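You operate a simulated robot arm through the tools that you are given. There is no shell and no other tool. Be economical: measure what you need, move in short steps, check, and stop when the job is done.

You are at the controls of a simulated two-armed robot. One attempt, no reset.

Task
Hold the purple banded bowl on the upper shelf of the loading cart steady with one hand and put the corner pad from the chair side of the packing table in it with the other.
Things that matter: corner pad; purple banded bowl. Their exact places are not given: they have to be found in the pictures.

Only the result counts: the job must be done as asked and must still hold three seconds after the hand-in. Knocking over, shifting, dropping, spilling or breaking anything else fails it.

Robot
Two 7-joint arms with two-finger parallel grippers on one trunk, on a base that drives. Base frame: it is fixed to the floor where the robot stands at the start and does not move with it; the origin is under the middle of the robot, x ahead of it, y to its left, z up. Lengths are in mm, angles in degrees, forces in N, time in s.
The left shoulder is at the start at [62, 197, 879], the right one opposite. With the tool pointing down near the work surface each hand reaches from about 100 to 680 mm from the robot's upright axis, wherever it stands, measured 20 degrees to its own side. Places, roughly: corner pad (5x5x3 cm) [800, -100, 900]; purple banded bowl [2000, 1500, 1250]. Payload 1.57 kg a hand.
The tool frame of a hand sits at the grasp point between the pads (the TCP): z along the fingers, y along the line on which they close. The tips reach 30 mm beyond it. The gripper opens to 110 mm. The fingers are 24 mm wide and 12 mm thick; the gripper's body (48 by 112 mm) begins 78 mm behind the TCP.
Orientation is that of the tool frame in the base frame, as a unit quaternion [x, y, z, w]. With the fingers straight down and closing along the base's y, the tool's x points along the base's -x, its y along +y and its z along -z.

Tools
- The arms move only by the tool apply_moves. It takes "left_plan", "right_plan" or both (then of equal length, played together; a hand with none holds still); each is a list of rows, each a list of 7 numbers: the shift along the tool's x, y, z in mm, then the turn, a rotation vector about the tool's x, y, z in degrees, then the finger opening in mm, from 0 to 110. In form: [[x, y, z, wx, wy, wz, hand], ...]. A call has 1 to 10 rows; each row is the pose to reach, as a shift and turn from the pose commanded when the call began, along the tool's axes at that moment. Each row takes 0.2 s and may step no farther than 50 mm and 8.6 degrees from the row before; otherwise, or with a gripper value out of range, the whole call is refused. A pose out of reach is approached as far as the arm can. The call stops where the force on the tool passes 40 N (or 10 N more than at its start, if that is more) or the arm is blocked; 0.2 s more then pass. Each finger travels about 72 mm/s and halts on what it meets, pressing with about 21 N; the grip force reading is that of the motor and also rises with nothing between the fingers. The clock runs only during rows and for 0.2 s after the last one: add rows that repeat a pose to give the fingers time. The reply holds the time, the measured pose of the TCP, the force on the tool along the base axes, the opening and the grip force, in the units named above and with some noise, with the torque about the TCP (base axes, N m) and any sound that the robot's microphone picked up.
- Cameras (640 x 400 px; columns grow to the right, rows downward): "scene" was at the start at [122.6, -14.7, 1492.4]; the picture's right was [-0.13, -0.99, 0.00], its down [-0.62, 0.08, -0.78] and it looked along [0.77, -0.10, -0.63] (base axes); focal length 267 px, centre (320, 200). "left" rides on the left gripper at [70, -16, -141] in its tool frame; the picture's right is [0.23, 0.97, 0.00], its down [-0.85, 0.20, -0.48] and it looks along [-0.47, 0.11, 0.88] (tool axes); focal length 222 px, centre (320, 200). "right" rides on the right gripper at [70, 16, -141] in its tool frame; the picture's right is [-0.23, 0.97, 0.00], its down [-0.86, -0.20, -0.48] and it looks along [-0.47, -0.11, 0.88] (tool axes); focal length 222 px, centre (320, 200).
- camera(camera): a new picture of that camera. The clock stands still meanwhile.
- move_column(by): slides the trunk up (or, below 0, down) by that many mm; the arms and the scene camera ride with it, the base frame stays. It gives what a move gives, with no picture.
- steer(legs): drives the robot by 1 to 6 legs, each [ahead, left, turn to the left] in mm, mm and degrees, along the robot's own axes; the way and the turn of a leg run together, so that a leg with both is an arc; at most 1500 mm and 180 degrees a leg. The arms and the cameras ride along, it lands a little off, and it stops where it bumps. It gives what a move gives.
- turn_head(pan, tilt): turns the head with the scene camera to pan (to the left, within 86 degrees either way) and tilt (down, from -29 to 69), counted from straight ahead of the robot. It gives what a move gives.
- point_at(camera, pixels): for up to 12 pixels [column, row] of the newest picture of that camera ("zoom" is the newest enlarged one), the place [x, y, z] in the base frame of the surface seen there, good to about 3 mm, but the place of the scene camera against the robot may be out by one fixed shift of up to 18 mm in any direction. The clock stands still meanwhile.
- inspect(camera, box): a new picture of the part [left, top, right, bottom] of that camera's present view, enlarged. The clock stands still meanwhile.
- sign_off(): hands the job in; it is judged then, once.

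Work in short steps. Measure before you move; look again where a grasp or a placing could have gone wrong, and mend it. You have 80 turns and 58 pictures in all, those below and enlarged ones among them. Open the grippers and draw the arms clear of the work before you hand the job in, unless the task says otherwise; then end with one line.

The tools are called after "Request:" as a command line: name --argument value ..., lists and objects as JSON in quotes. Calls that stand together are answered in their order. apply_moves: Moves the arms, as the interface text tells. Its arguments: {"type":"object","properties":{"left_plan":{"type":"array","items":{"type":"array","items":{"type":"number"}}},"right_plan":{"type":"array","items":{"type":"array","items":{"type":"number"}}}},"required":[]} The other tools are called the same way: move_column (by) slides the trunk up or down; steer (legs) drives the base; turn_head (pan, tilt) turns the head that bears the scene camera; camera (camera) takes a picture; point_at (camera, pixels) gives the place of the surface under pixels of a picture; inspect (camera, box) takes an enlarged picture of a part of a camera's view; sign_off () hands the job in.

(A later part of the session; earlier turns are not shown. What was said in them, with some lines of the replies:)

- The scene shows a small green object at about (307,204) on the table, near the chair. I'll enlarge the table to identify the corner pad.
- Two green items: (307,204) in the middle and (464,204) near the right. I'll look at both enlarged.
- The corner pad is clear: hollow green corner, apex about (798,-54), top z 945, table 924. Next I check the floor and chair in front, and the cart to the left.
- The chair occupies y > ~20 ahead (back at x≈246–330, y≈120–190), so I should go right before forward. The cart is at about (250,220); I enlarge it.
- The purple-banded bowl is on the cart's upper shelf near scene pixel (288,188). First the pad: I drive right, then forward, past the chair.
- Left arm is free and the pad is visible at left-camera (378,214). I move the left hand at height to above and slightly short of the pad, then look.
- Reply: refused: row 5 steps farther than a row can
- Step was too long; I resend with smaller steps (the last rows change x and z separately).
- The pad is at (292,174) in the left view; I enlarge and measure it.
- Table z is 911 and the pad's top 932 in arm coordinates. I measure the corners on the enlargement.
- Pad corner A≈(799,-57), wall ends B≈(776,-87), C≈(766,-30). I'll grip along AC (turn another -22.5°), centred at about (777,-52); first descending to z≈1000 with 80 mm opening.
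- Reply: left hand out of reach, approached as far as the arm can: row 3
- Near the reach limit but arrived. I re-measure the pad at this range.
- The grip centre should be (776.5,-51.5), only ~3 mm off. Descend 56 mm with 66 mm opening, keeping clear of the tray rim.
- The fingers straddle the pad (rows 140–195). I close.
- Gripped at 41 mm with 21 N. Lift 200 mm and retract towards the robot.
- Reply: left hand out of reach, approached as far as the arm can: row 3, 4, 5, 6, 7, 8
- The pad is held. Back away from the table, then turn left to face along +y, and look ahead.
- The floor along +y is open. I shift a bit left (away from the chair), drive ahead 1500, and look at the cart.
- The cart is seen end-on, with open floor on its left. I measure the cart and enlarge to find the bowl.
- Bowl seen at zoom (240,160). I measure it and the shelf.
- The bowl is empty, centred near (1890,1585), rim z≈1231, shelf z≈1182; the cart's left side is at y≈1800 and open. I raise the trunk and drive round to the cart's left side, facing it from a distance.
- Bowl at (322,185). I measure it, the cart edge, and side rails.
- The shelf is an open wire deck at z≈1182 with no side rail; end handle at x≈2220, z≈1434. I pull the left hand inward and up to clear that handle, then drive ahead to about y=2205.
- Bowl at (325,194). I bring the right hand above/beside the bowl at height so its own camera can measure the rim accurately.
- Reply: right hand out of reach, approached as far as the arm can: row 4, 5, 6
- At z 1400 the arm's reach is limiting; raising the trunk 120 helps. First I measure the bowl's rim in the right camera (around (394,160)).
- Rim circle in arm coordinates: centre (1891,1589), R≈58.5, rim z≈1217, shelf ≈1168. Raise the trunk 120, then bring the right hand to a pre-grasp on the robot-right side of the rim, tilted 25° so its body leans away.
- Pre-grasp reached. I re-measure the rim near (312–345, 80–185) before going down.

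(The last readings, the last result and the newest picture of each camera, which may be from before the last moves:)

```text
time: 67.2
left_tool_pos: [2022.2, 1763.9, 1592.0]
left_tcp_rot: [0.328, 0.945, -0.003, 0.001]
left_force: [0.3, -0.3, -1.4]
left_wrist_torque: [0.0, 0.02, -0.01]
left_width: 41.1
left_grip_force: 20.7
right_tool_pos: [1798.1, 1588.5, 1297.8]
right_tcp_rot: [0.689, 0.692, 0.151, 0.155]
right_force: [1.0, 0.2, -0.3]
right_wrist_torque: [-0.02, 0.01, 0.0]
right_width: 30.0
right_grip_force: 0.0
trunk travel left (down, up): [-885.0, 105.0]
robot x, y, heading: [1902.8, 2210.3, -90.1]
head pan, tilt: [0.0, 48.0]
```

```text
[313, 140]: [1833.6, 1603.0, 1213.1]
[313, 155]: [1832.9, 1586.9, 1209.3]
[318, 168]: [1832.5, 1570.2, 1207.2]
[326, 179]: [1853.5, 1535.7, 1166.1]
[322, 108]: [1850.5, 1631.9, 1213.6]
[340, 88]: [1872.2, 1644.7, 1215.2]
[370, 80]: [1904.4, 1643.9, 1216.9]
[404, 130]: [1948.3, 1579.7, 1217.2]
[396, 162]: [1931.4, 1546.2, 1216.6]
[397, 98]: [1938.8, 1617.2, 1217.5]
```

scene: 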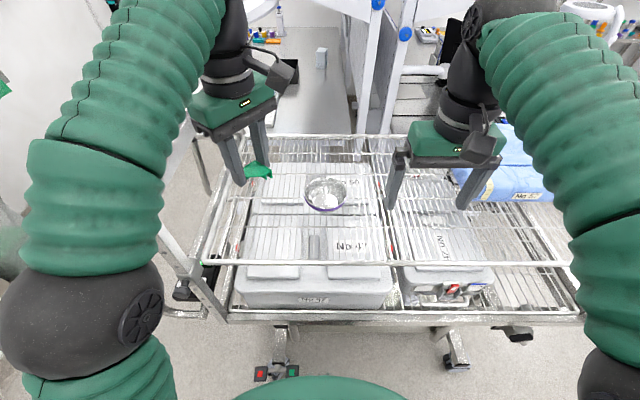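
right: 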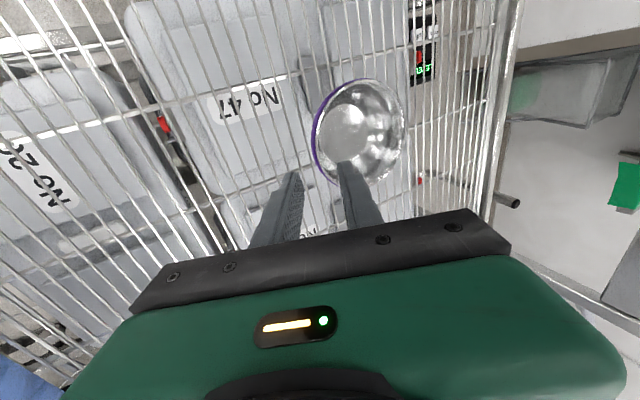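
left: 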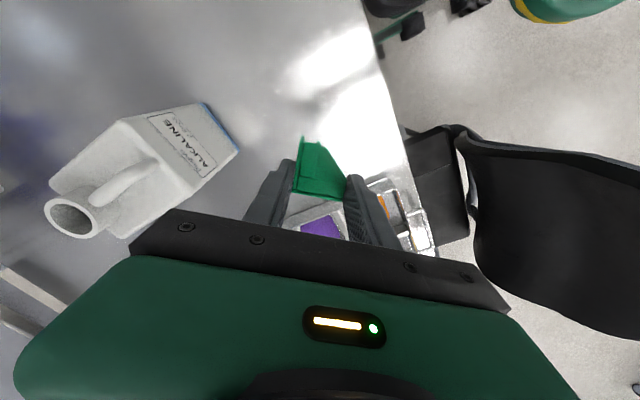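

Rim confirmed. I go down along the tool axis 82 mm with a 34 mm opening, straddling the wall.

Request:
apply_moves --right_plan '[[0, -1.5, 25, 0, 0, 0, 34], [0, -2.7, 45, 0, 0, 0, 34], [0, -2.7, 60, 0, 0, 0, 34], [0, -2.7, 72, 0, 0, 0, 34], [0, -2.7, 82, 0, 0, 0, 34], [0, -2.7, 82, 0, 0, 0, 34]]'

Request:
camera --camera "right"

Request:
inspect --camera "scene" --box '[250, 140, 410, 240]'

```text
time: 68.6
left_tool_pos: [2021.1, 1762.9, 1592.8]
left_tcp_rot: [0.329, 0.944, -0.004, 0.0]
left_force: [-0.3, 0.2, -0.9]
left_wrist_torque: [-0.05, 0.0, -0.01]
left_width: 40.9
left_grip_force: 21.1
right_tool_pos: [1828.8, 1589.2, 1220.7]
right_tcp_rot: [0.689, 0.692, 0.151, 0.154]
right_force: [-0.3, 0.1, -0.4]
right_wrist_torque: [-0.01, 0.02, 0.02]
right_width: 33.8
right_grip_force: 0.0
trunk travel left (down, up): [-885.0, 105.0]
robot x, y, heading: [1901.6, 2213.1, -89.8]
head pan, tilt: [0.0, 48.0]
```

```text
26 pictures are left
```

right: 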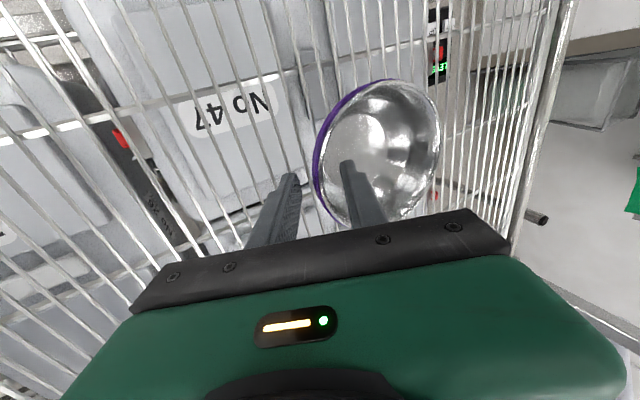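

```text
4.00 times, centred on (330, 190) of scene
```

zoom: 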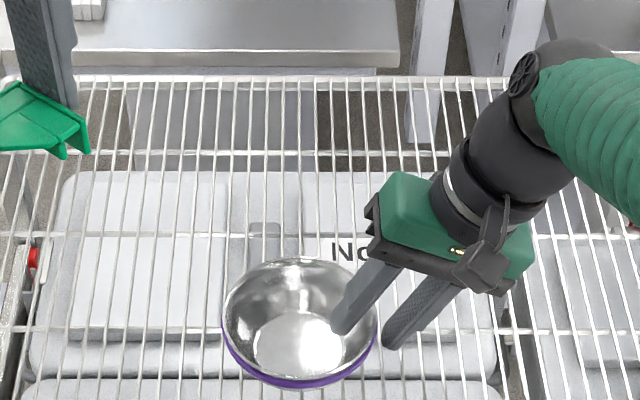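

The inner finger is inside the bowl, the outer outside. I nudge 2 mm toward the wall and close gently.

Request:
apply_moves --right_plan '[[0, 2, 0, 0, 0, 0, 34], [0, 2, 0, 0, 0, 0, 26], [0, 2, 0, 0, 0, 0, 18], [0, 2, 0, 0, 0, 0, 10], [0, 2, 0, 0, 0, 0, 4], [0, 2, 0, 0, 0, 0, 0], [0, 2, 0, 0, 0, 0, 0]]'

Request:
inspect --camera "scene" --box '[250, 140, 410, 240]'

Request:
camera --camera "right"

```text
time: 70.2
left_tool_pos: [2021.0, 1763.1, 1592.4]
left_tcp_rot: [0.329, 0.944, -0.004, 0.001]
left_force: [-0.2, 0.4, -0.3]
left_wrist_torque: [-0.02, 0.0, 0.02]
left_width: 40.8
left_grip_force: 20.5
right_tool_pos: [1831.1, 1587.8, 1221.8]
right_tcp_rot: [0.689, 0.692, 0.151, 0.155]
right_force: [0.4, 0.3, -0.3]
right_wrist_torque: [0.04, 0.08, -0.04]
right_width: 7.1
right_grip_force: 21.0
trunk travel left (down, up): [-885.0, 105.0]
robot x, y, heading: [1901.4, 2212.9, -89.7]
head pan, tilt: [0.0, 48.0]
```

```text
4.00 times, centred on (330, 190) of scene
```

zoom: 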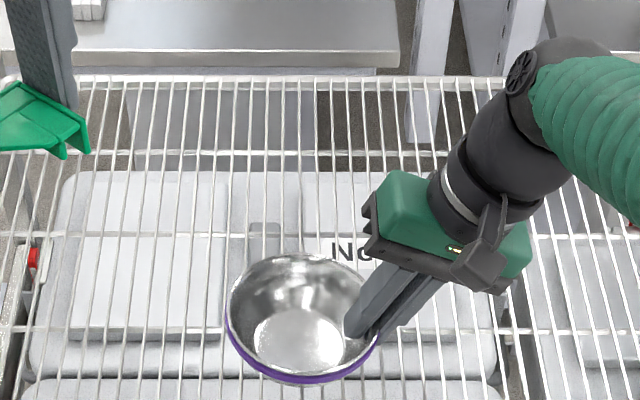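

```text
23 pictures are left
```

right: 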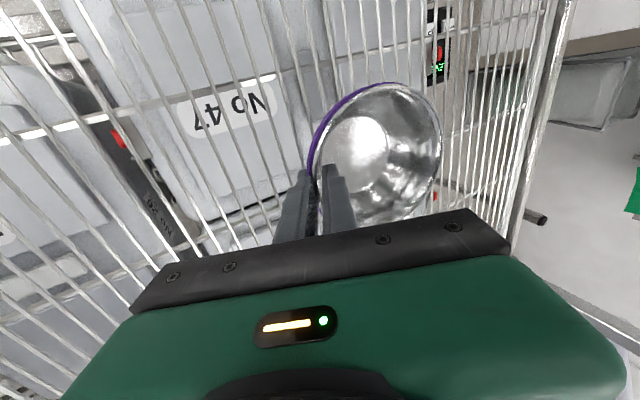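

Gripped (7 mm, 21 N). The bowl seems slightly tilted; I check the rim heights.

Request:
point_at --camera "right" --pixels '[[440, 145], [432, 185], [430, 108], [400, 84], [370, 85], [345, 98], [325, 122], [314, 145], [365, 150], [410, 150]]'

```text
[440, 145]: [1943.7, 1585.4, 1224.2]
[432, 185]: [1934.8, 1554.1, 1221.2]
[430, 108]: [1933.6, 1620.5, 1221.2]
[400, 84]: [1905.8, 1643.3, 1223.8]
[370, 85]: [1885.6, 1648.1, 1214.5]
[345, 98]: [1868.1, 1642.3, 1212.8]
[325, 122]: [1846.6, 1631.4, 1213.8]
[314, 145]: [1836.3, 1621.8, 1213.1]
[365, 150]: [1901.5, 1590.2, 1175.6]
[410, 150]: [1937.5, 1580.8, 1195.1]
```

The bowl's far rim is ~8 mm high (≈4–5° tilt); I level it with a 4° turn of the right hand, while the left hand descends and comes over the bowl with a 15° lean, stopping at z≈1330.

Request:
apply_moves --left_plan '[[0, 0, 45, 0, 0, 0, 30], [0, 0, 90, 0, 0, 0, 30], [0, 0, 135, 0, 0, 0, 30], [0, 0, 180, 0, 0, 0, 30], [0, 0, 220, 0, 0, 0, 30], [-7, -40, 240, 3, 4, 0, 30], [-14, -85, 255, 6, 8, 0, 30], [-20, -128, 262, 9.3, 11.7, 0, 30], [-25, -170, 262, 9.3, 11.7, 0, 30], [-28.3, -208.8, 262, 9.3, 11.7, 0, 30]]' --right_plan '[[0, 0, 0, 1.5, 0, 0, 0], [0, 0, 0, 3, 0, 0, 0], [0, 0, 0, 4, 0, 0, 0], [0, 0, 0, 4, 0, 0, 0], [0, 0, 0, 4, 0, 0, 0], [0, 0, 0, 4, 0, 0, 0], [0, 0, 0, 4, 0, 0, 0], [0, 0, 0, 4, 0, 0, 0], [0, 0, 0, 4, 0, 0, 0], [0, 0, 0, 4, 0, 0, 0]]'

Request:
camera --camera "scene"

Request:
camera --camera "left"

```text
time: 72.4
left_tool_pos: [1912.5, 1578.8, 1330.1]
left_tcp_rot: [0.325, 0.937, -0.044, -0.121]
left_force: [0.4, -0.1, 0.3]
left_wrist_torque: [0.06, 0.0, 0.0]
left_width: 40.7
left_grip_force: 20.5
right_tool_pos: [1831.0, 1590.6, 1221.7]
right_tcp_rot: [0.693, 0.697, 0.127, 0.132]
right_force: [2.5, 2.9, 11.1]
right_wrist_torque: [0.02, -0.35, 0.11]
right_width: 7.2
right_grip_force: 21.1
trunk travel left (down, up): [-885.0, 105.0]
robot x, y, heading: [1908.0, 2211.2, -89.9]
head pan, tilt: [0.0, 48.0]
```

```text
22 pictures are left
```

scene: 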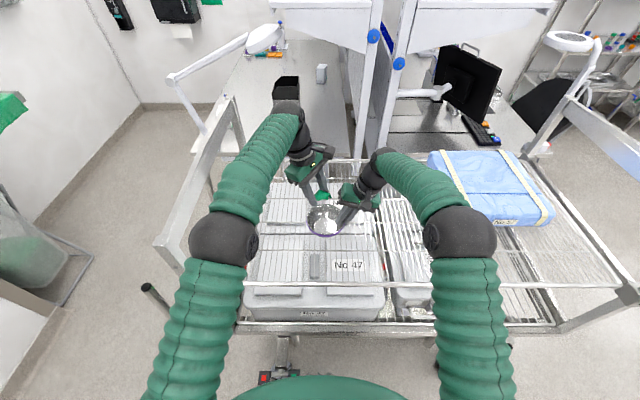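

```text
21 pictures are left
```

left: 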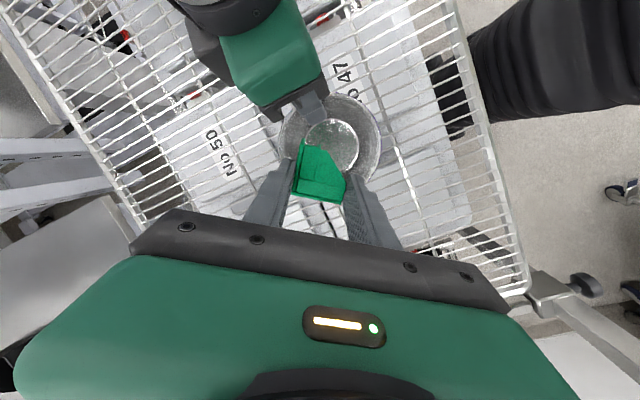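

All clear so far; the pad is above the bowl. I verify the bowl's rim position in the left camera before descending.

Request:
inspect --camera "left" --box '[250, 80, 410, 220]'

Request:
point_at --camera "left" --pixels '[[380, 145], [374, 122], [352, 97], [372, 172], [282, 130], [285, 145], [340, 130], [320, 170], [300, 192], [342, 195], [305, 142]]'

```text
2.86 times, centred on (330, 150) of left
```

zoom: 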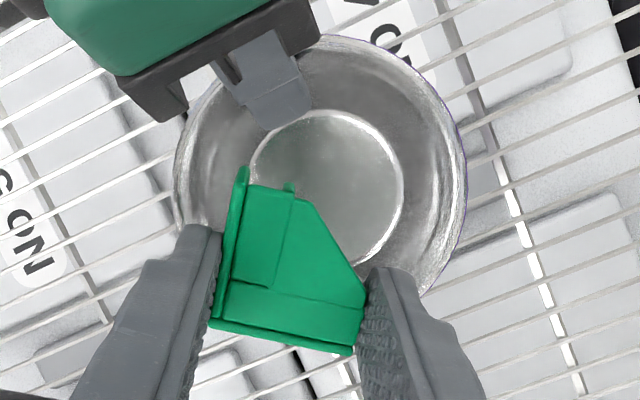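

```text
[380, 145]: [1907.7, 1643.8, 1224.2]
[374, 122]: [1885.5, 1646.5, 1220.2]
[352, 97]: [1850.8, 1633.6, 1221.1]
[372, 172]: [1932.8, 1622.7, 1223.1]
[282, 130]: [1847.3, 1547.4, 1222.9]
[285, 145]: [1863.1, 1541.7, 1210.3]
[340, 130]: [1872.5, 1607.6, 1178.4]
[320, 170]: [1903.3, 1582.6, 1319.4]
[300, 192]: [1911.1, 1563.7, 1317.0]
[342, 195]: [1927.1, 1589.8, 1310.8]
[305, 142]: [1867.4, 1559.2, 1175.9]
```

Bowl is level (rim ≈1222), centre ≈(1890,1589); pad centre ≈(1903,1582). I descend 93 mm vertically with a small centring shift, stopping with the pad inside the rim.

Request:
apply_moves --left_plan '[[-4, 6, 30, 0, 0, 0, 30], [-8, 11, 58, 0, 0, 0, 30], [-10, 14, 75, 0, 0, 0, 30], [-12.1, 17.3, 90.9, 0, 0, 0, 30], [-12.1, 17.3, 90.9, 0, 0, 0, 30]]'

Request:
camera --camera "left"

Request:
inspect --camera "scene" --box '[270, 140, 398, 260]'

```text
time: 73.6
left_tool_pos: [1910.0, 1586.3, 1236.9]
left_tcp_rot: [0.325, 0.937, -0.046, -0.122]
left_force: [-0.1, 0.7, -0.6]
left_wrist_torque: [-0.01, -0.03, -0.04]
left_width: 40.8
left_grip_force: 20.7
right_tool_pos: [1831.2, 1587.7, 1222.1]
right_tcp_rot: [0.694, 0.697, 0.127, 0.131]
right_force: [-0.3, -0.4, 7.4]
right_wrist_torque: [-0.14, -0.19, 0.03]
right_width: 6.9
right_grip_force: 20.9
trunk travel left (down, up): [-885.0, 105.0]
robot x, y, heading: [1904.7, 2212.7, -89.7]
head pan, tilt: [0.0, 48.0]
```

```text
19 pictures are left
```

left: 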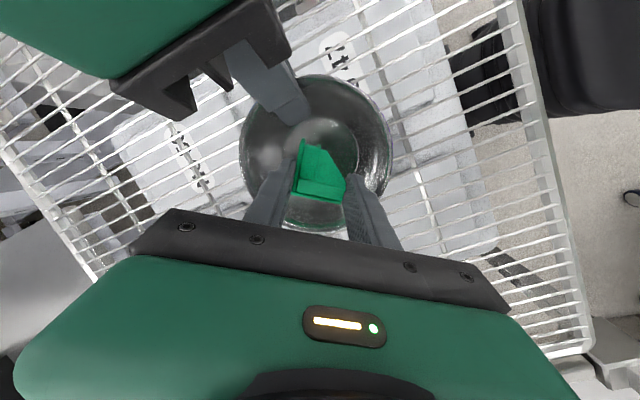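

```text
3.33 times, centred on (334, 200) of scene
```

zoom: 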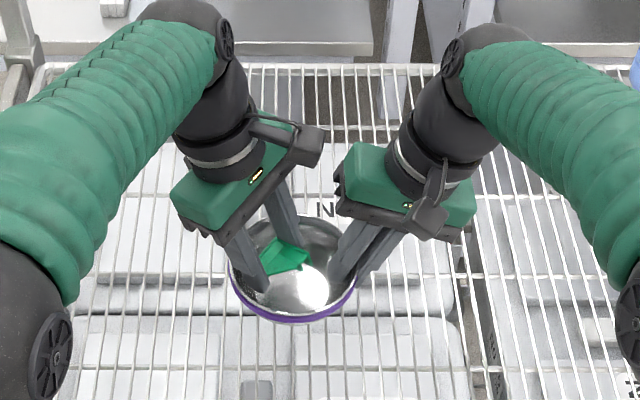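

The pad is inside the rim with clearance all round. Lower 10 more, then release by opening to 56 mm.

Request:
apply_moves --left_plan '[[-0.5, 0.4, 10.2, 0, 0, 0, 30], [-0.5, 0.4, 10.2, 0, 0, 0, 44], [-0.5, 0.4, 10.2, 0, 0, 0, 50], [-0.5, 0.4, 10.2, 0, 0, 0, 56], [-0.5, 0.4, 10.2, 0, 0, 0, 56]]'

Request:
camera --camera "left"

```text
time: 74.8
left_tool_pos: [1906.2, 1586.1, 1228.9]
left_tcp_rot: [0.325, 0.937, -0.047, -0.122]
left_force: [-11.3, -5.4, 6.9]
left_wrist_torque: [-0.07, 0.25, 0.08]
left_width: 45.9
left_grip_force: 0.0
right_tool_pos: [1832.2, 1590.5, 1222.8]
right_tcp_rot: [0.693, 0.697, 0.128, 0.131]
right_force: [10.4, 3.1, 6.0]
right_wrist_torque: [0.05, 0.01, 0.31]
right_width: 6.8
right_grip_force: 21.4
trunk travel left (down, up): [-885.0, 105.0]
robot x, y, heading: [1903.7, 2212.3, -89.8]
head pan, tilt: [0.0, 48.0]
```

```text
17 pictures are left
```

left: 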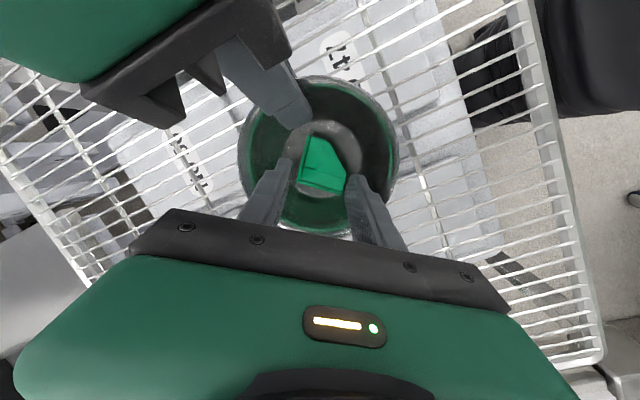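

A finger touched the bowl wall (opening halted at 46), but the pad has dropped onto the bowl floor. I raise the left hand straight up with the opening held.

Request:
apply_moves --left_plan '[[2, -1.6, -10, 0, 0, 0, 46], [4, -3.2, -20, 0, 0, 0, 46], [7, -5.5, -35, 0, 0, 0, 46], [12, -9.5, -60, 0, 0, 0, 46], [20, -16, -100, 0, 0, 0, 46]]'

Request:
camera --camera "left"

```text
time: 76.0
left_tool_pos: [1909.7, 1586.2, 1331.1]
left_tcp_rot: [0.325, 0.937, -0.046, -0.121]
left_force: [0.0, 0.0, 0.8]
left_wrist_torque: [-0.01, 0.02, -0.03]
left_width: 45.8
left_grip_force: 0.1
right_tool_pos: [1830.6, 1588.0, 1222.2]
right_tcp_rot: [0.694, 0.697, 0.126, 0.13]
right_force: [-0.7, -1.8, 7.8]
right_wrist_torque: [-0.23, -0.13, -0.05]
right_width: 7.1
right_grip_force: 20.9
trunk travel left (down, up): [-885.0, 105.0]
robot x, y, heading: [1902.8, 2209.6, -89.9]
head pan, tilt: [0.0, 48.0]
```

```text
16 pictures are left
```

left: 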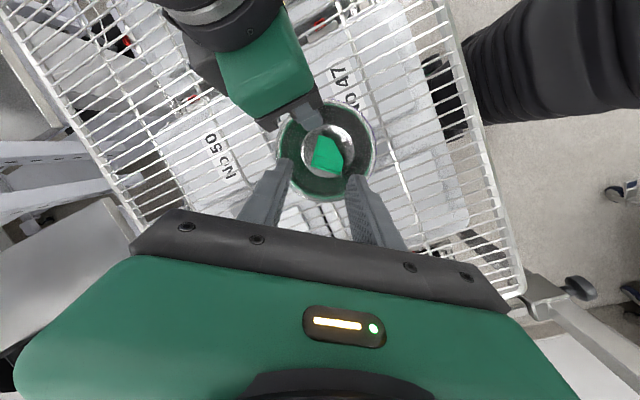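

The pad lies in the bowl. I move the left hand aside and up by the reverse path.

Request:
apply_moves --left_plan '[[6, 41, -6, 0, 0, 0, 46], [12, 82, -11, 0, 0, 0, 46], [18, 123, -17, 0, 0, 0, 46], [24, 164, -22, 0, 0, 0, 46], [30.6, 205.8, -28, 0, 0, 0, 46], [38, 200, -67, 0, 0, 0, 46], [46, 193, -105, 0, 0, 0, 46], [54, 187, -144, 0, 0, 0, 46]]'

Request:
camera --camera "right"

Request:
inspect --camera "scene" --box '[270, 140, 398, 260]'

```text
time: 77.8
left_tool_pos: [2017.1, 1767.9, 1450.0]
left_tcp_rot: [0.325, 0.937, -0.046, -0.122]
left_force: [1.0, -0.2, 0.6]
left_wrist_torque: [0.0, 0.03, -0.01]
left_width: 45.9
left_grip_force: 0.0
right_tool_pos: [1831.1, 1590.5, 1222.5]
right_tcp_rot: [0.694, 0.697, 0.127, 0.13]
right_force: [0.1, 1.9, 5.0]
right_wrist_torque: [0.03, -0.07, 0.01]
right_width: 7.1
right_grip_force: 20.9
trunk travel left (down, up): [-885.0, 105.0]
robot x, y, heading: [1903.7, 2212.0, -89.8]
head pan, tilt: [0.0, 48.0]
```

```text
15 pictures are left
```

right: 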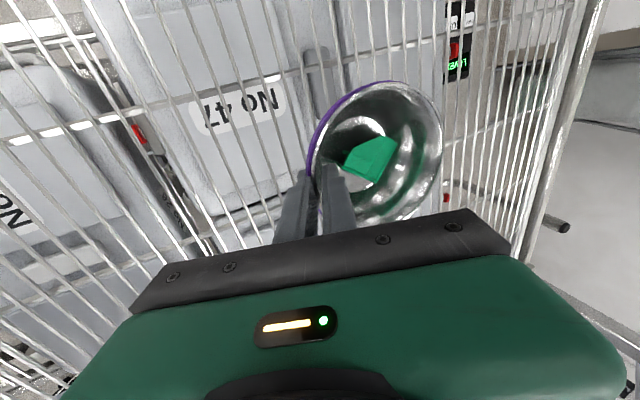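

```text
3.33 times, centred on (334, 200) of scene
```

zoom: 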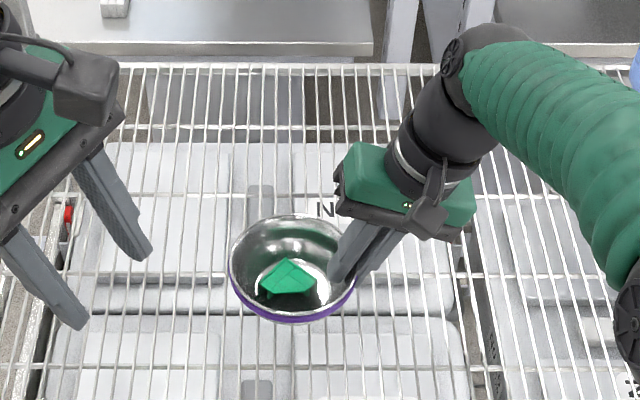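

The pad sits upright in the bowl. I check the rim levels before the right hand lets go.

Request:
point_at --camera "right" --pixels '[[440, 140], [432, 185], [428, 105], [400, 84], [370, 85], [345, 98], [325, 122], [314, 145], [350, 130], [372, 155]]'

```text
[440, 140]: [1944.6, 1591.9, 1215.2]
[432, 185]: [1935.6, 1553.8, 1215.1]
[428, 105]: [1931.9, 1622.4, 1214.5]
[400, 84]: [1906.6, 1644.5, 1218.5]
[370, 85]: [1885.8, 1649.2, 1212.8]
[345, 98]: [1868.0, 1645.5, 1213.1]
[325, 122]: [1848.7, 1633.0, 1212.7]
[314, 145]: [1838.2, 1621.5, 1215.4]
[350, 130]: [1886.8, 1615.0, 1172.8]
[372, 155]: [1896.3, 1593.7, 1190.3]
```

The bowl is level at its original height (rim ≈1216). I open the right fingers a little and draw back along the tool axis.

Request:
apply_moves --right_plan '[[0, 0, 0, 0, 0, 0, 12], [0, 0, 0, 0, 0, 0, 18], [0, 0, 0, 0, 0, 0, 22], [0, 0, 0, 0, 0, 0, 22], [0, 0, -10, 0, 0, 0, 22], [0, 0, -25, 0, 0, 0, 22], [0, 0, -50, 0, 0, 0, 22], [0, 0, -90, 0, 0, 0, 22], [0, 0, -130, 0, 0, 0, 40]]'

Request:
camera --camera "right"

Request:
inspect --camera "scene" --box '[270, 140, 398, 260]'

```text
time: 79.8
left_tool_pos: [2016.1, 1766.9, 1450.2]
left_tcp_rot: [0.326, 0.936, -0.046, -0.122]
left_force: [0.0, 0.0, 0.3]
left_wrist_torque: [0.01, 0.03, 0.01]
left_width: 45.9
left_grip_force: 0.0
right_tool_pos: [1783.1, 1589.5, 1343.9]
right_tcp_rot: [0.694, 0.697, 0.128, 0.13]
right_force: [-0.1, 0.6, 0.5]
right_wrist_torque: [-0.02, 0.03, 0.0]
right_width: 40.2
right_grip_force: 0.0
trunk travel left (down, up): [-885.0, 105.0]
robot x, y, heading: [1904.4, 2211.1, -89.7]
head pan, tilt: [0.0, 48.0]
```

```text
13 pictures are left
```

right: 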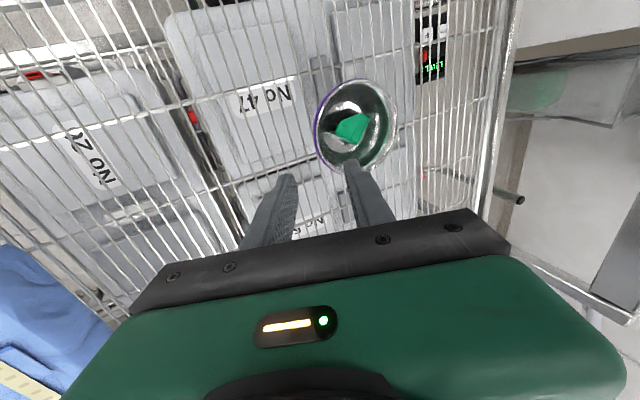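

```text
3.33 times, centred on (334, 200) of scene
```

zoom: 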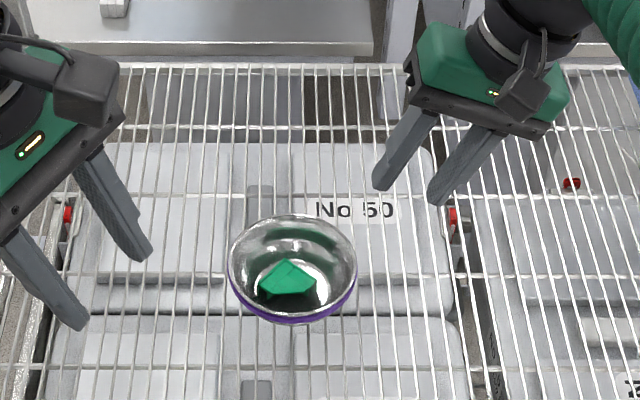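

The bowl with the pad rests upright on the shelf. I retract the right hand towards the robot and open both grippers.

Request:
apply_moves --left_plan '[[0, 0, 0, 0, 0, 0, 60], [0, 0, 0, 0, 0, 0, 80], [0, 0, 0, 0, 0, 0, 100], [0, 0, 0, 0, 0, 0, 110], [0, 0, 0, 0, 0, 0, 110], [0, 0, 0, 0, 0, 0, 110]]' --right_plan '[[20, -10, -25, 0, 0, 0, 60], [50, -20, -50, 0, 0, 0, 80], [90, -30, -60, 0, 0, 0, 100], [130, -40, -65, 0, 0, 0, 110], [170, -40, -65, 0, 0, 0, 110], [170, -40, -65, 0, 0, 0, 110]]'

Request:
camera --camera "scene"

```text
time: 81.2
left_tool_pos: [2016.0, 1766.5, 1449.6]
left_tcp_rot: [0.326, 0.937, -0.046, -0.121]
left_force: [0.1, -0.4, 0.4]
left_wrist_torque: [0.01, 0.0, 0.0]
left_width: 110.0
left_grip_force: 0.2
right_tool_pos: [1723.8, 1761.3, 1388.4]
right_tcp_rot: [0.694, 0.697, 0.127, 0.129]
right_force: [0.3, 0.3, -0.6]
right_wrist_torque: [-0.01, 0.0, 0.02]
right_width: 110.2
right_grip_force: 0.0
trunk travel left (down, up): [-885.0, 105.0]
robot x, y, heading: [1905.8, 2214.1, -89.9]
head pan, tilt: [0.0, 48.0]
```

```text
11 pictures are left
```

scene: 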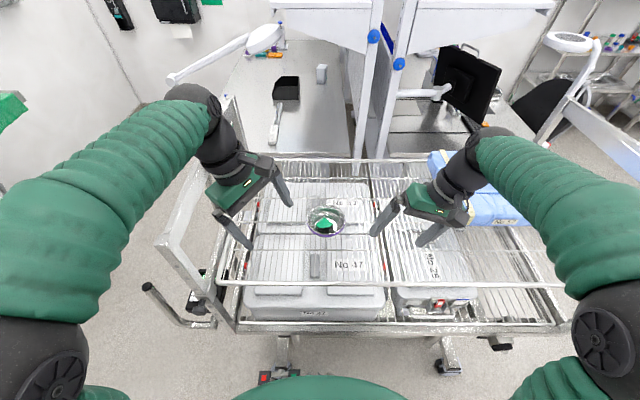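

Both hands are open and clear, the pad is in the bowl at (325,222), and nothing else has moved. I hand in.

Request:
sign_off

```text
The job is handed in.
```

The corner pad is in the purple banded bowl on the upper shelf of the loading cart. The right hand held the bowl steady while the left hand put the pad in, and both hands are now open and clear. I have handed the job in but not seen the result.
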